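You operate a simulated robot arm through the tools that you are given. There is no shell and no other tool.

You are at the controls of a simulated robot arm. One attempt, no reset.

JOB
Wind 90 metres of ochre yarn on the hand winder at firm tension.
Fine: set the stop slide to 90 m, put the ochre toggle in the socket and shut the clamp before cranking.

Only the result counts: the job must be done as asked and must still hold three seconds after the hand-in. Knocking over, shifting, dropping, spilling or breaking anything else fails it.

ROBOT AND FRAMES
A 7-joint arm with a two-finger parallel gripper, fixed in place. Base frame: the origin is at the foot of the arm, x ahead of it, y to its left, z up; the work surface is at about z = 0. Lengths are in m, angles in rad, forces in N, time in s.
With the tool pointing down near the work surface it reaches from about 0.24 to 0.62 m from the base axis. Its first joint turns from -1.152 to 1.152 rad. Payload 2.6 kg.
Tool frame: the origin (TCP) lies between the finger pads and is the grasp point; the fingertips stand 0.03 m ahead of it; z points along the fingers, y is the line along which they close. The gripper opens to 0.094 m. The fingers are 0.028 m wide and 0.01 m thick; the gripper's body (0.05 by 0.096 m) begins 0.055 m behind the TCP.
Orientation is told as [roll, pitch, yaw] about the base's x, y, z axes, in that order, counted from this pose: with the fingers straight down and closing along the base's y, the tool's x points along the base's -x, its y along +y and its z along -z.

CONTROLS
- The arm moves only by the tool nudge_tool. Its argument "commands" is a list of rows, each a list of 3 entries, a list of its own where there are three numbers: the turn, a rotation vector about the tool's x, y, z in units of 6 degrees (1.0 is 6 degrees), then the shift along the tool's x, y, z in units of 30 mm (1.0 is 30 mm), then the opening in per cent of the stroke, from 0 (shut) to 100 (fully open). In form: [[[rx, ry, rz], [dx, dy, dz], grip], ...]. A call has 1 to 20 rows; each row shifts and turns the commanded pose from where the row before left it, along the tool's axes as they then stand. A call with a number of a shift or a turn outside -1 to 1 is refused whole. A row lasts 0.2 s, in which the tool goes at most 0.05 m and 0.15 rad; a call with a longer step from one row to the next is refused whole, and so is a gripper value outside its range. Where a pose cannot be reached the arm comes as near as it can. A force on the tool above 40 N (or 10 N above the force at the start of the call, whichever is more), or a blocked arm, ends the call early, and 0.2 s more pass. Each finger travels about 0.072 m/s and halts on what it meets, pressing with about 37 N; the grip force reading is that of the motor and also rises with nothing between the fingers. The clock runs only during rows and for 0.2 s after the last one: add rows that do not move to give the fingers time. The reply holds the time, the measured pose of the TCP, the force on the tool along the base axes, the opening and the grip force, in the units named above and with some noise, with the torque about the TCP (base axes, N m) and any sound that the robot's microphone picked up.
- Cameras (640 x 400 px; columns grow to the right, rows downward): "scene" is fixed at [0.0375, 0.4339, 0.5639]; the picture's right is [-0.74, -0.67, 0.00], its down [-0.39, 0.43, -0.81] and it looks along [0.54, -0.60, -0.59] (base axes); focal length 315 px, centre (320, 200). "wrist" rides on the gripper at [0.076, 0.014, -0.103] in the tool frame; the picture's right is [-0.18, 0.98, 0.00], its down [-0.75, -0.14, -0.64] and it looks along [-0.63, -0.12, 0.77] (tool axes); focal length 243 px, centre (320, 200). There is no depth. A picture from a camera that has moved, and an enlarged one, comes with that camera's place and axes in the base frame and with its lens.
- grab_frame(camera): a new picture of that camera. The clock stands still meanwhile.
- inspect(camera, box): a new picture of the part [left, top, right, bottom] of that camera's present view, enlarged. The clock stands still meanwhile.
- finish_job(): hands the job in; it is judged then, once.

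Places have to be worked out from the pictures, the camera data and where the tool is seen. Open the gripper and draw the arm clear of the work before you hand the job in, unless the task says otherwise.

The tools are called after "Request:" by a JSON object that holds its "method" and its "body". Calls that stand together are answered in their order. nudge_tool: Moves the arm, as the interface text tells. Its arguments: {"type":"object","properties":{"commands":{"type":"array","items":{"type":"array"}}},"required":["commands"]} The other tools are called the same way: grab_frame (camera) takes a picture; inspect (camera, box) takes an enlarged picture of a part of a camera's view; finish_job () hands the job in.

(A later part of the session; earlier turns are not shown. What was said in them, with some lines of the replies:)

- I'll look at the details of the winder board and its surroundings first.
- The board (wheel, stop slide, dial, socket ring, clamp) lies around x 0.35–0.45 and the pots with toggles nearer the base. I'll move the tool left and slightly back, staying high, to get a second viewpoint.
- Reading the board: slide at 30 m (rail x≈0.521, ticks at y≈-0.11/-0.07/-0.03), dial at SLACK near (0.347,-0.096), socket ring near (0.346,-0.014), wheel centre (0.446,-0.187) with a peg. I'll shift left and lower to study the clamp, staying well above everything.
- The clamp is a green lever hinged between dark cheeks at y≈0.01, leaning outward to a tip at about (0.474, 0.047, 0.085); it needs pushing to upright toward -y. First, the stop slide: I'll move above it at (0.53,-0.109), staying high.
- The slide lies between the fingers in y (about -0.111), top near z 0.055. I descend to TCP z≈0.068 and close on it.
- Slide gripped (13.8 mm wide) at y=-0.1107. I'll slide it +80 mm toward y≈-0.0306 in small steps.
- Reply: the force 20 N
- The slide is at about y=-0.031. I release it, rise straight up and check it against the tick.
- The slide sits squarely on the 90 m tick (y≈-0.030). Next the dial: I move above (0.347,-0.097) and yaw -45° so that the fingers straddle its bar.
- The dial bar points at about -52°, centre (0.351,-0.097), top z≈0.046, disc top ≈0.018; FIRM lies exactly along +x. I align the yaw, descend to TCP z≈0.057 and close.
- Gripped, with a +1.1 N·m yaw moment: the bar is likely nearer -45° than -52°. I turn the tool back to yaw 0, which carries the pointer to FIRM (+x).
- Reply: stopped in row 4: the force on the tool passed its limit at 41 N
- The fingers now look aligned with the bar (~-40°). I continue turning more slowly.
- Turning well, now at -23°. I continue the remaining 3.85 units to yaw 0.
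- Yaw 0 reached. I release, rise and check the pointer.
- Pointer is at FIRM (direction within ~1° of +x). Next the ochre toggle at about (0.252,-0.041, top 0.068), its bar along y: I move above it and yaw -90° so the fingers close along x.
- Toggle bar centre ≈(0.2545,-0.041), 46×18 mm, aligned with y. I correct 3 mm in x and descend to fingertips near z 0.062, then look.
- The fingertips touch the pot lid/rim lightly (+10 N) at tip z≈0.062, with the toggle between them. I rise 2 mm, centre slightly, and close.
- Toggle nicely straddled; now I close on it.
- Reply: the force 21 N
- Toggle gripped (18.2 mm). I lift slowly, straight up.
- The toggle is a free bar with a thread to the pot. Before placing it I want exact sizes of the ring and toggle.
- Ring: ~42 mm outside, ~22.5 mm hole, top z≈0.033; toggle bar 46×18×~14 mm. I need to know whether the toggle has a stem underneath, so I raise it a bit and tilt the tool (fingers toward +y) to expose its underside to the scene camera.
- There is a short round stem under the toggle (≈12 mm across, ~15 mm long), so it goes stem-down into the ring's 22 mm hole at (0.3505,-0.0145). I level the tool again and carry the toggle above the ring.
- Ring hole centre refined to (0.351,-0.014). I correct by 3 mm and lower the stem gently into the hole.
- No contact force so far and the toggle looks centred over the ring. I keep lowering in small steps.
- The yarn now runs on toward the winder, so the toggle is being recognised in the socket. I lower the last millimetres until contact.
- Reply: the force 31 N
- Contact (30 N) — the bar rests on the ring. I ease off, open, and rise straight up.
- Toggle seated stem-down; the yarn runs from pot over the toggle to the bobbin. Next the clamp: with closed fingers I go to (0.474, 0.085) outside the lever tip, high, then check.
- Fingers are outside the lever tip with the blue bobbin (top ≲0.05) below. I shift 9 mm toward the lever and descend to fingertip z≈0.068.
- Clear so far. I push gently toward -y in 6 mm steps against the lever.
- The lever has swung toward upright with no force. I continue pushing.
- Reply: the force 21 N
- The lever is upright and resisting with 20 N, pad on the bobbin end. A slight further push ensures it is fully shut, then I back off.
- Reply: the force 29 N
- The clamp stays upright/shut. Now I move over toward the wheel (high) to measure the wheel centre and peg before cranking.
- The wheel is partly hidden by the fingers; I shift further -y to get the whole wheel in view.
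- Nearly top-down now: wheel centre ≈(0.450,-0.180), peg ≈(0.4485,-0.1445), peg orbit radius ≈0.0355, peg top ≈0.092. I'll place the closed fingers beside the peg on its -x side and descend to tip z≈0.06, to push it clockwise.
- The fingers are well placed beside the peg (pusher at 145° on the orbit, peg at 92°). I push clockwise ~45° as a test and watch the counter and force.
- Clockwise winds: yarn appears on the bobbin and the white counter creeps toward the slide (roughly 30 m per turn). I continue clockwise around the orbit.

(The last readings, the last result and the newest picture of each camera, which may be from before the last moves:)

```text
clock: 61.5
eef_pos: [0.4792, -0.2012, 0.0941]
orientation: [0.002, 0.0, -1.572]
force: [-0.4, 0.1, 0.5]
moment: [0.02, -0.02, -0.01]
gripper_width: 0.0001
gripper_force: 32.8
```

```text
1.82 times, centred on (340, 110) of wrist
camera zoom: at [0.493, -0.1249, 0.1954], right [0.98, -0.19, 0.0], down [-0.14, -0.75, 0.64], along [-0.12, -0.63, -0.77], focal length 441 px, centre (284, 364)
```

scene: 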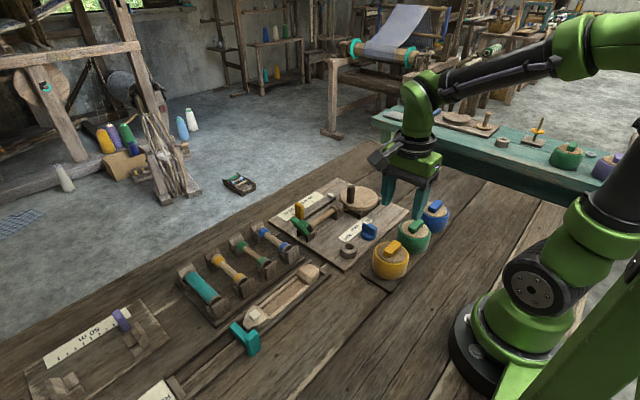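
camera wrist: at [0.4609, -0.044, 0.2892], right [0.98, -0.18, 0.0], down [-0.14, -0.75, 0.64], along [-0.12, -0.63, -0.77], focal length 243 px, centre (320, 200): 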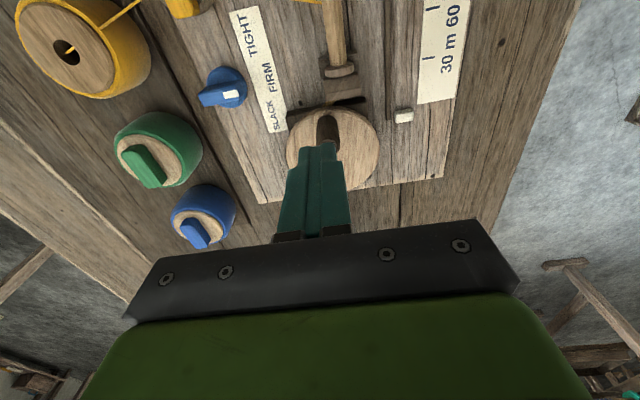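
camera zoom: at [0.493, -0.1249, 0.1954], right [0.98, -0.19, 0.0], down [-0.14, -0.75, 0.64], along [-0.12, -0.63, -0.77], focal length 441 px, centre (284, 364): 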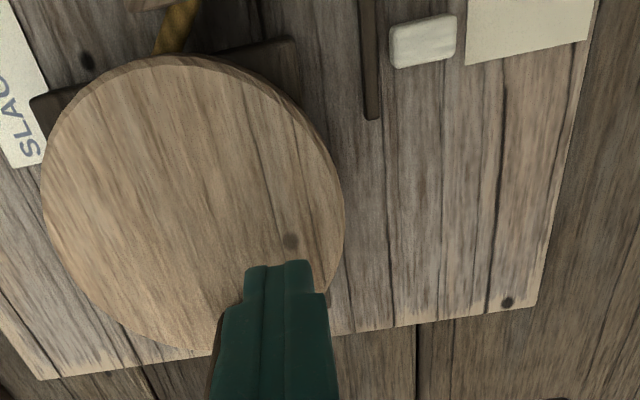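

It works smoothly; the counter advanced ~half a 30-m division in 160°. I continue with most of a full turn.

Request:
{"method": "nudge_tool", "body": {"commands": [[[0, 0, 0], [-0.227, -0.21, 0], 0], [[0, 0, 0], [-0.167, -0.26, 0], 0], [[0, 0, 0], [-0.093, -0.293, 0], 0], [[0, 0, 0], [-0.013, -0.31, 0], 0], [[0, 0, 0], [0.067, -0.3, 0], 0], [[0, 0, 0], [0.143, -0.277, 0], 0], [[0, 0, 0], [0.21, -0.227, 0], 0], [[0, 0, 0], [0.26, -0.167, 0], 0], [[0, 0, 0], [0.293, -0.093, 0], 0], [[0, 0, 0], [0.31, -0.013, 0], 0], [[0, 0, 0], [0.3, 0.067, 0], 0], [[0, 0, 0], [0.277, 0.143, 0], 0], [[0, 0, 0], [0.227, 0.21, 0], 0], [[0, 0, 0], [0.167, 0.26, 0], 0], [[0, 0, 0], [0.093, 0.293, 0], 0], [[0, 0, 0], [0.013, 0.31, 0], 0], [[0, 0, 0], [0, 0, 0], 0]]}}

Request:
{"method": "inspect", "body": {"camera": "scene", "box": [290, 140, 410, 250]}}

Request:
{"method": "inspect", "body": {"camera": "wrist", "box": [200, 0, 480, 220]}}

```text
clock: 65.1
eef_pos: [0.4541, -0.1448, 0.0935]
orientation: [0.002, -0.001, -1.571]
force: [-0.7, 0.1, 0.1]
moment: [0.01, 0.03, -0.04]
gripper_width: 0.0003
gripper_force: 32.8
```

```text
3.64 times, centred on (350, 195) of scene
camera zoom: at [0.0375, 0.4339, 0.5639], right [-0.74, -0.67, 0.0], down [-0.39, 0.43, -0.81], along [0.54, -0.6, -0.59], focal length 1146 px, centre (211, 218)
```

zoom: 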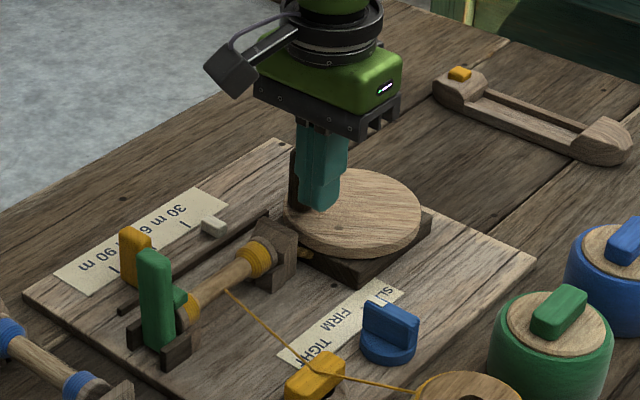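

```text
1.82 times, centred on (340, 110) of wrist
camera zoom: at [0.4675, -0.0687, 0.1954], right [0.98, -0.18, 0.0], down [-0.14, -0.75, 0.64], along [-0.12, -0.63, -0.77], focal length 441 px, centre (284, 364)
```

zoom: 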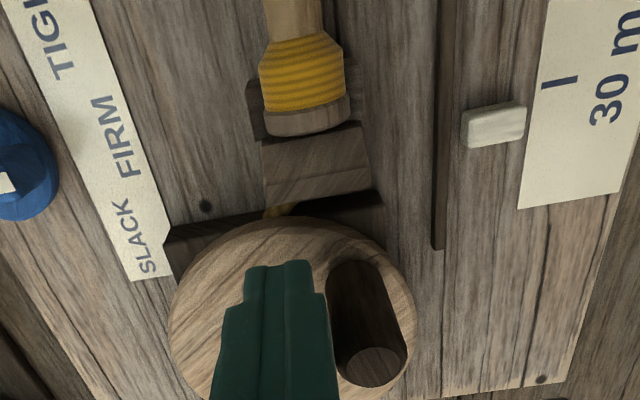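

One full turn moved the counter about one 30-m division. Two more turns are needed up to the stop; I continue.

Request:
{"method": "nudge_tool", "body": {"commands": [[[0, 0, 0], [-0.067, 0.3, 0], 0], [[0, 0, 0], [-0.143, 0.277, 0], 0], [[0, 0, 0], [-0.21, 0.227, 0], 0], [[0, 0, 0], [-0.26, 0.167, 0], 0], [[0, 0, 0], [-0.293, 0.093, 0], 0], [[0, 0, 0], [-0.31, 0.013, 0], 0], [[0, 0, 0], [-0.3, -0.067, 0], 0], [[0, 0, 0], [-0.277, -0.143, 0], 0], [[0, 0, 0], [-0.227, -0.21, 0], 0], [[0, 0, 0], [-0.167, -0.26, 0], 0], [[0, 0, 0], [-0.093, -0.293, 0], 0], [[0, 0, 0], [-0.013, -0.31, 0], 0], [[0, 0, 0], [0.067, -0.3, 0], 0], [[0, 0, 0], [0.143, -0.277, 0], 0], [[0, 0, 0], [0.21, -0.227, 0], 0], [[0, 0, 0], [0.26, -0.167, 0], 0], [[0, 0, 0], [0.293, -0.093, 0], 0], [[0, 0, 0], [0.31, -0.013, 0], 0], [[0, 0, 0], [0.3, 0.067, 0], 0], [[0, 0, 0], [0.277, 0.143, 0], 0]]}}

Request:
{"method": "inspect", "body": {"camera": "scene", "box": [290, 140, 410, 250]}}

```text
clock: 69.3
eef_pos: [0.421, -0.1594, 0.0918]
orientation: [0.002, -0.001, -1.57]
force: [-0.3, 0.0, 0.7]
moment: [0.0, -0.01, 0.01]
gripper_width: 0.0
gripper_force: 33.2
```

```text
3.64 times, centred on (350, 195) of scene
camera zoom: at [0.0375, 0.4339, 0.5639], right [-0.74, -0.67, 0.0], down [-0.39, 0.43, -0.81], along [0.54, -0.6, -0.59], focal length 1146 px, centre (211, 218)
```

zoom: 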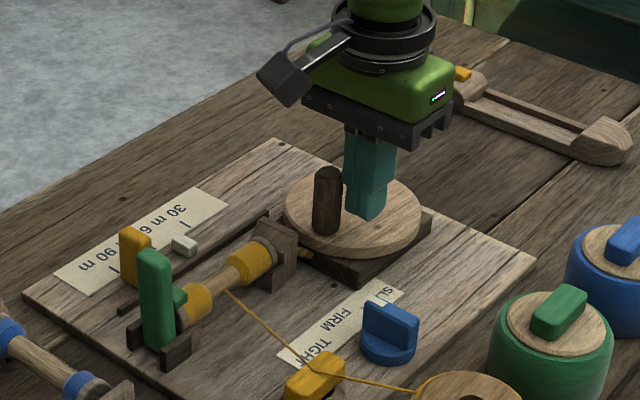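

Counter is past 60 m territory, heading for the slide. I continue two-thirds of a turn and then look closely.

Request:
{"method": "nudge_tool", "body": {"commands": [[[0, 0, 0], [0.227, 0.21, 0], 0], [[0, 0, 0], [0.167, 0.26, 0], 0], [[0, 0, 0], [0.093, 0.293, 0], 0], [[0, 0, 0], [0.013, 0.31, 0], 0], [[0, 0, 0], [-0.067, 0.3, 0], 0], [[0, 0, 0], [-0.143, 0.277, 0], 0], [[0, 0, 0], [-0.21, 0.227, 0], 0], [[0, 0, 0], [-0.26, 0.167, 0], 0], [[0, 0, 0], [-0.293, 0.093, 0], 0], [[0, 0, 0], [-0.31, 0.013, 0], 0], [[0, 0, 0], [-0.3, -0.067, 0], 0], [[0, 0, 0], [-0.277, -0.143, 0], 0], [[0, 0, 0], [-0.227, -0.21, 0], 0], [[0, 0, 0], [-0.167, -0.26, 0], 0]]}}

Request:
{"method": "inspect", "body": {"camera": "scene", "box": [290, 170, 390, 250]}}

```text
clock: 72.3
eef_pos: [0.4652, -0.2136, 0.0942]
orientation: [0.003, 0.0, -1.573]
force: [0.1, -0.5, 0.2]
moment: [-0.02, -0.02, -0.01]
gripper_width: 0.0003
gripper_force: 32.8
```

```text
5.00 times, centred on (340, 210) of scene
camera zoom: at [0.0375, 0.4339, 0.5639], right [-0.74, -0.67, 0.0], down [-0.39, 0.43, -0.81], along [0.54, -0.6, -0.59], focal length 1576 px, centre (220, 150)
```

zoom: 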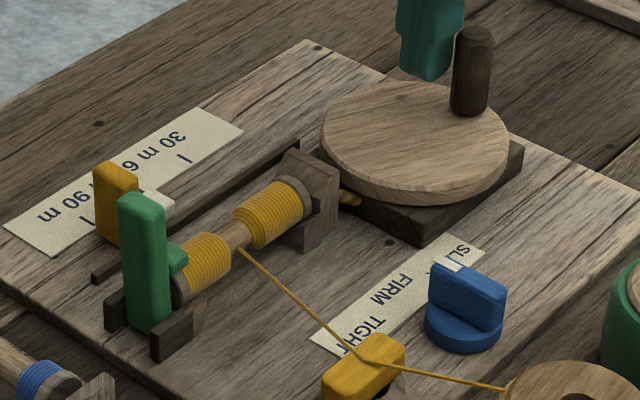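

The counter is very near the slide. I proceed with small batches from here.

Request:
{"method": "nudge_tool", "body": {"commands": [[[0, 0, 0], [-0.093, -0.293, 0], 0], [[0, 0, 0], [-0.013, -0.31, 0], 0], [[0, 0, 0], [0.067, -0.3, 0], 0], [[0, 0, 0], [0.143, -0.277, 0], 0]]}}

Request:
{"method": "inspect", "body": {"camera": "scene", "box": [295, 180, 355, 230]}}

Request:
{"method": "grab_frame", "body": {"camera": "wrist"}}

```text
clock: 73.3
eef_pos: [0.4299, -0.2091, 0.0924]
orientation: [0.002, 0.0, -1.574]
force: [0.2, -0.4, -0.3]
moment: [0.01, 0.01, -0.01]
gripper_width: 0.0
gripper_force: 33.1
```

```text
8.00 times, centred on (325, 205) of scene
camera zoom: at [0.0376, 0.4339, 0.5639], right [-0.74, -0.67, 0.0], down [-0.39, 0.43, -0.81], along [0.54, -0.6, -0.59], focal length 2522 px, centre (280, 160)
```

zoom: 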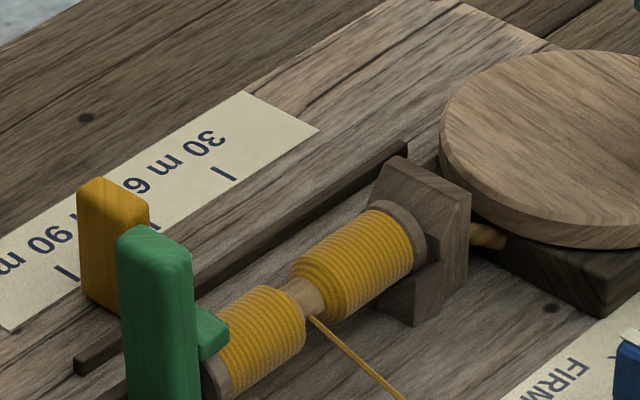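

```text
taken
camera wrist: at [0.4438, -0.1332, 0.1958], right [0.98, -0.19, 0.0], down [-0.14, -0.75, 0.64], along [-0.12, -0.63, -0.77], focal length 243 px, centre (320, 200)
```

wrist: 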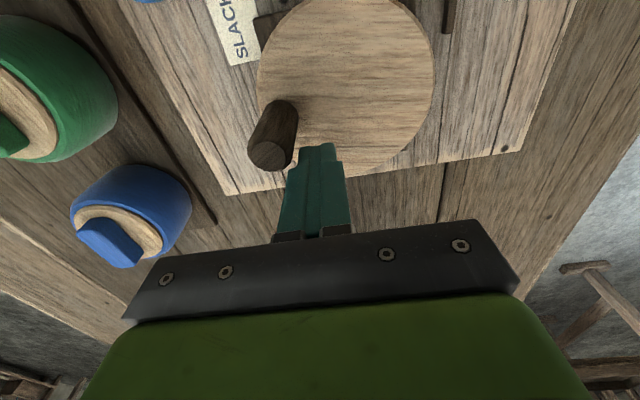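

No stop yet; about 2.7 turns are done. I continue slowly in half-steps until the stop blocks the crank.

Request:
{"method": "nudge_tool", "body": {"commands": [[[0, 0, 0], [0.21, -0.227, 0], 0], [[0, 0, 0], [0.26, -0.167, 0], 0], [[0, 0, 0], [0.293, -0.093, 0], 0], [[0, 0, 0], [0, 0, 0], 0]]}}

Request:
{"method": "grab_frame", "body": {"camera": "wrist"}}

Request:
{"method": "inspect", "body": {"camera": "scene", "box": [290, 140, 410, 250]}}

```text
clock: 74.3
eef_pos: [0.4152, -0.187, 0.0934]
orientation: [0.002, -0.001, -1.57]
force: [0.4, -1.0, 0.1]
moment: [0.0, 0.02, -0.03]
gripper_width: 0.0
gripper_force: 33.1
```

```text
taken
camera wrist: at [0.4292, -0.1105, 0.1955], right [0.98, -0.18, 0.0], down [-0.14, -0.75, 0.64], along [-0.12, -0.63, -0.77], focal length 243 px, centre (320, 200)
```

wrist: 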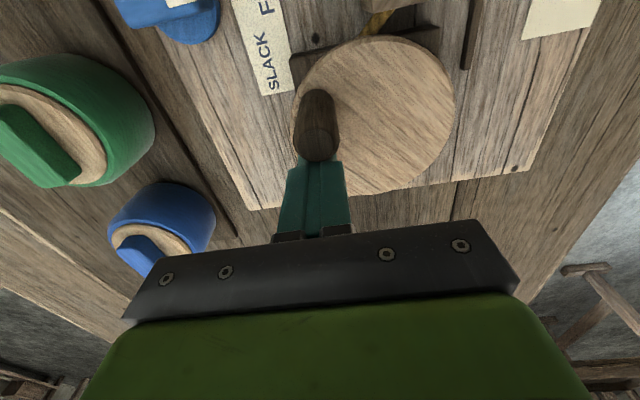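

```text
3.64 times, centred on (350, 195) of scene
camera zoom: at [0.0375, 0.4339, 0.5639], right [-0.74, -0.67, 0.0], down [-0.39, 0.43, -0.81], along [0.54, -0.6, -0.59], focal length 1146 px, centre (211, 218)
```

zoom: 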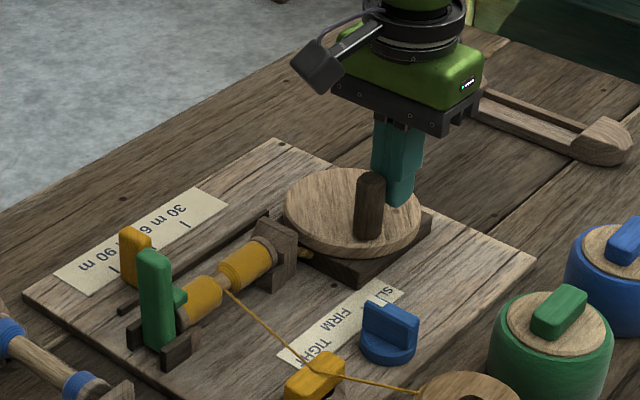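

Still turning freely with no stop (pusher at 190°, peg ≈150°). I go on in small batches.

Request:
{"method": "nudge_tool", "body": {"commands": [[[0, 0, 0], [0.155, -0.007, 0], 0], [[0, 0, 0], [0.155, -0.007, 0], 0], [[0, 0, 0], [0.15, 0.033, 0], 0], [[0, 0, 0], [0.15, 0.033, 0], 0], [[0, 0, 0], [0, 0, 0], 0]]}}

Request:
{"method": "grab_frame", "body": {"camera": "wrist"}}

```text
clock: 75.5
eef_pos: [0.4166, -0.1669, 0.0925]
orientation: [0.002, 0.0, -1.572]
force: [0.0, 0.0, -0.3]
moment: [-0.01, 0.03, -0.02]
gripper_width: 0.0002
gripper_force: 32.7
```

```text
taken
camera wrist: at [0.4308, -0.0915, 0.1954], right [0.98, -0.18, 0.0], down [-0.14, -0.75, 0.64], along [-0.12, -0.63, -0.77], focal length 243 px, centre (320, 200)
```

wrist: 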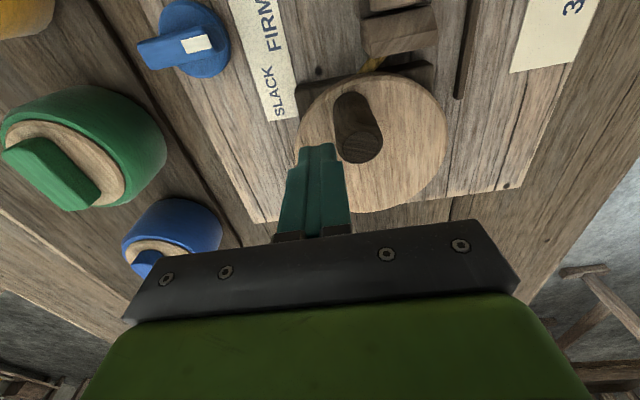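

Request:
{"method": "nudge_tool", "body": {"commands": [[[0, 0, 0], [0.14, 0.07, 0], 0], [[0, 0, 0], [0.14, 0.07, 0], 0], [[0, 0, 0], [0.114, 0.105, 0], 0], [[0, 0, 0], [0.114, 0.105, 0], 0], [[0, 0, 0], [0, 0, 0], 0]]}}

Request:
{"method": "inspect", "body": {"camera": "wrist", "box": [200, 0, 480, 220]}}

Request:
{"method": "inspect", "body": {"camera": "scene", "box": [290, 160, 390, 250]}}

```text
clock: 76.4
eef_pos: [0.4201, -0.1565, 0.0922]
orientation: [-0.009, 0.003, -1.575]
force: [-7.8, 1.4, 4.4]
moment: [0.03, -0.08, 0.08]
gripper_width: 0.0
gripper_force: 33.4
stopped in row 4: the force on the tool passed its limit at 44 N (the readings are from after the stop); the commanded pose is now the measured one
```

```text
1.82 times, centred on (340, 110) of wrist
camera zoom: at [0.4366, -0.0804, 0.1952], right [0.98, -0.19, -0.01], down [-0.14, -0.75, 0.64], along [-0.13, -0.63, -0.77], focal length 441 px, centre (284, 364)
```

zoom: 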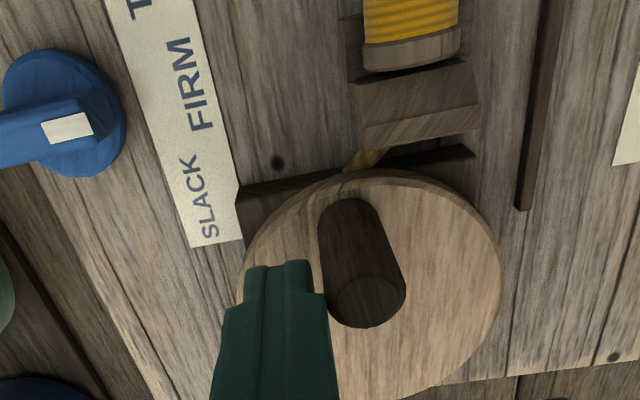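

```text
4.44 times, centred on (340, 205) of scene
camera zoom: at [0.0375, 0.4339, 0.5639], right [-0.74, -0.67, 0.0], down [-0.39, 0.43, -0.81], along [0.54, -0.6, -0.59], focal length 1401 px, centre (231, 178)
```

zoom: 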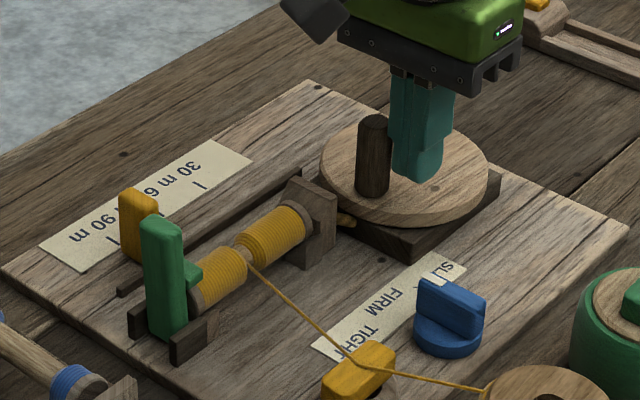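

The crank blocked (44 N) with the peg back at its starting angle after three turns — the stop has been reached. I back off from the peg, rise and inspect everything.

Request:
{"method": "nudge_tool", "body": {"commands": [[[0, 0, 0], [0, -0.3, 0], 0], [[0, 0, 0], [0, 0, -1], 0], [[0, 0, 0], [0, 0, -1], 0], [[0, 0, 0], [0, 0, -1], 0], [[0, 0, 0], [0, 0, -1], 0], [[0, 0, 0], [0, 0, 0], 0]]}}

Request:
{"method": "grab_frame", "body": {"camera": "wrist"}}

Request:
{"method": "inspect", "body": {"camera": "scene", "box": [290, 170, 400, 270]}}

```text
clock: 77.8
eef_pos: [0.4148, -0.1559, 0.215]
orientation: [-0.009, 0.002, -1.575]
force: [1.1, 1.3, 0.1]
moment: [-0.01, 0.01, 0.01]
gripper_width: 0.0
gripper_force: 33.2
```

```text
taken
camera wrist: at [0.4292, -0.0803, 0.3159], right [0.98, -0.19, -0.01], down [-0.14, -0.75, 0.64], along [-0.13, -0.63, -0.77], focal length 243 px, centre (320, 200)
```

wrist: 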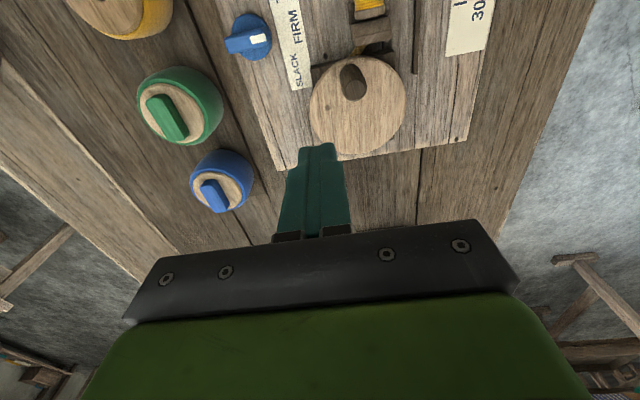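

```text
4.00 times, centred on (345, 220) of scene
camera zoom: at [0.0375, 0.4339, 0.5639], right [-0.74, -0.67, 0.0], down [-0.39, 0.43, -0.81], along [0.54, -0.6, -0.59], focal length 1261 px, centre (220, 120)
```

zoom: 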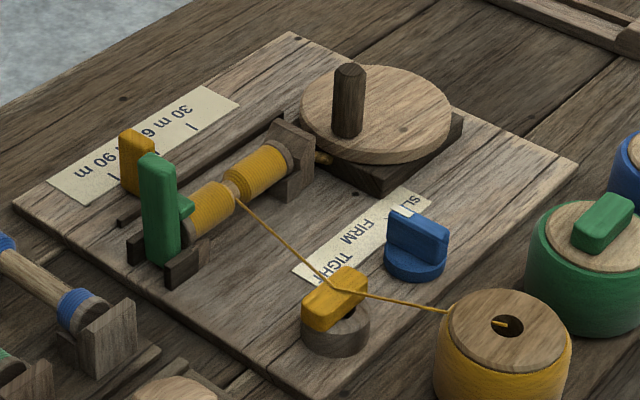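

Yarn is wound, dial at FIRM, clamp shut, toggle seated. I move over to view the counter against the slide.

Request:
{"method": "nudge_tool", "body": {"commands": [[[0, 0, 0], [0.9, 0, -0.2], 20], [[0, 0, 0], [0.9, 0, 0], 40], [[0, 0, 0], [0.9, 0, 0], 60], [[0, 0, 0], [0.9, 0, 0], 60], [[0, 0, 0], [0, 0, 0], 60]]}}

Request:
{"method": "grab_frame", "body": {"camera": "wrist"}}

Request:
{"method": "inspect", "body": {"camera": "wrist", "box": [340, 40, 520, 180]}}

```text
clock: 79.0
eef_pos: [0.4124, -0.0476, 0.2178]
orientation: [-0.006, 0.002, -1.578]
force: [0.4, 0.7, 0.3]
moment: [0.01, 0.04, 0.0]
gripper_width: 0.0565
gripper_force: 0.0
```

```text
taken
camera wrist: at [0.4295, 0.0276, 0.3213], right [0.98, -0.19, -0.01], down [-0.14, -0.75, 0.64], along [-0.13, -0.63, -0.77], focal length 243 px, centre (320, 200)
```

wrist: 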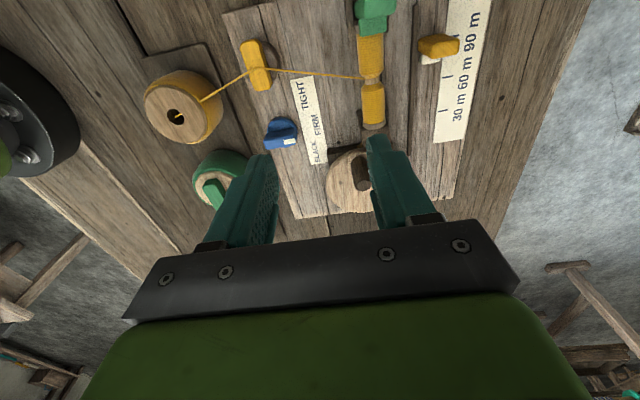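

```text
2.86 times, centred on (430, 110) of wrist
camera zoom: at [0.4295, 0.0276, 0.3213], right [0.98, -0.19, -0.01], down [-0.14, -0.75, 0.64], along [-0.13, -0.63, -0.77], focal length 693 px, centre (6, 457)
```

zoom: 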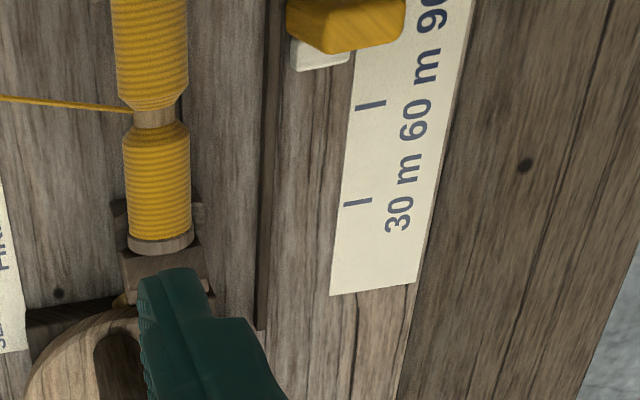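

Request:
{"method": "inspect", "body": {"camera": "wrist", "box": [400, 0, 500, 80]}}

Request:
{"method": "inspect", "body": {"camera": "wrist", "box": [220, 0, 420, 130]}}

```text
5.00 times, centred on (450, 40) of wrist
camera zoom: at [0.4295, 0.0276, 0.3213], right [0.98, -0.19, -0.01], down [-0.14, -0.75, 0.64], along [-0.13, -0.63, -0.77], focal length 1213 px, centre (-330, 1000)
```

zoom: 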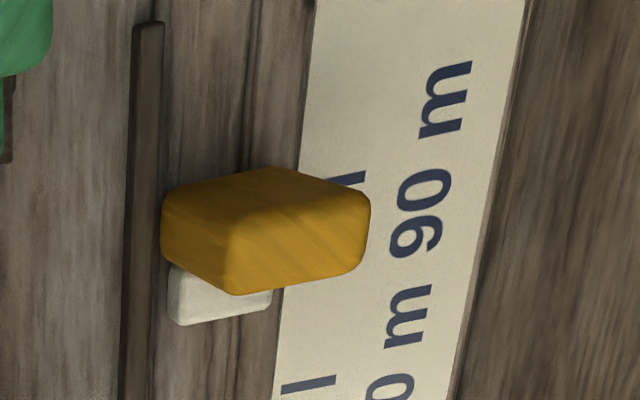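

```text
3.08 times, centred on (320, 65) of wrist
camera zoom: at [0.4295, 0.0276, 0.3213], right [0.98, -0.19, -0.01], down [-0.14, -0.75, 0.64], along [-0.13, -0.63, -0.77], focal length 746 px, centre (320, 615)
```

zoom: 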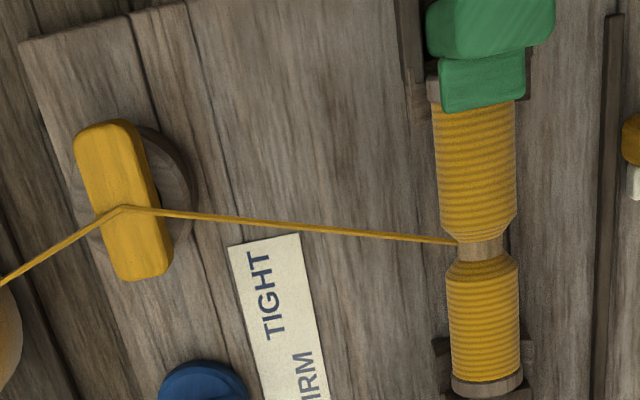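

Counter is against the slide, slide still on 90 m, peg back at its start angle (three turns), pointer at FIRM, clamp shut, toggle seated. I open the gripper and draw the arm up and clear, then take a last look.

Request:
{"method": "nudge_tool", "body": {"commands": [[[0, 0, 0], [0, 0, -1], 100], [[0, 0, 0], [0, 0, -1], 100], [[0, 0, 0], [0, -0.6, -1], 100], [[0, 0, 0], [-0.5, -0.6, -0.8], 100], [[0, 0, 0], [-0.8, -0.6, 0], 100], [[0, 0, 0], [-0.8, 0, 0], 100], [[0, 0, 0], [0, 0, 0], 100], [[0, 0, 0], [0, 0, 0], 100]]}}

Request:
{"method": "grab_frame", "body": {"camera": "scene"}}

Request:
{"method": "inspect", "body": {"camera": "scene", "box": [280, 170, 440, 290]}}

```text
clock: 80.8
eef_pos: [0.3624, -0.1102, 0.3327]
orientation: [-0.007, 0.001, -1.577]
force: [0.6, 0.6, -0.6]
moment: [0.02, 0.0, 0.04]
gripper_width: 0.0941
gripper_force: 0.0
```

```text
taken
```

scene: 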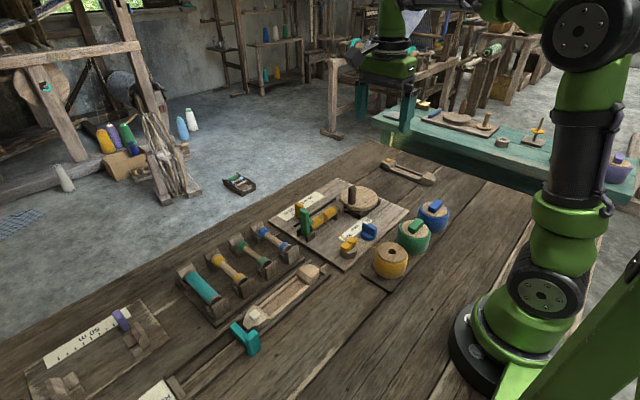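

```text
3.33 times, centred on (360, 230) of scene
camera zoom: at [0.0375, 0.4339, 0.5639], right [-0.74, -0.67, 0.0], down [-0.39, 0.43, -0.81], along [0.54, -0.6, -0.59], focal length 1051 px, centre (187, 100)
```

zoom: 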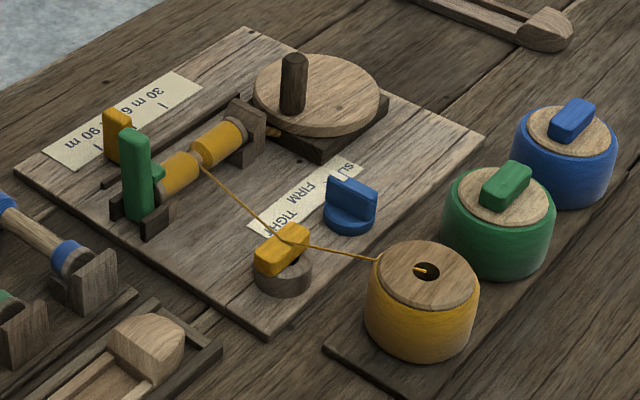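

Everything is in place and the arm is clear with the gripper open; nothing else was disturbed. I hand the job in.

Request:
{"method": "finish_job", "body": {}}

```text
The job is handed in.
```

I wound ochre yarn on the hand winder up to the 90 m stop at firm tension and handed the job in. The hand-in reply did not say whether it passed.

- **Stop slide:** set to 90 m. It stayed within about 2 mm of the tick after winding.
- **Tension dial:** pointing at FIRM, within about 1–2° by my measurement.
- **Ochre toggle:** stem down in the socket ring, with the yarn running from the pot over the toggle to the bobbin.
- **Clamp:** pushed upright and shut before cranking; it stayed there.
- **Cranking:** three turns clockwise, until the white counter came up against the slide and the crank blocked. The peg ended about 4° short of its starting angle, which works out to roughly 89.6 m if one turn is 30 m.

I opened the gripper and raised the arm clear of the work. The last picture showed nothing else moved or knocked over.
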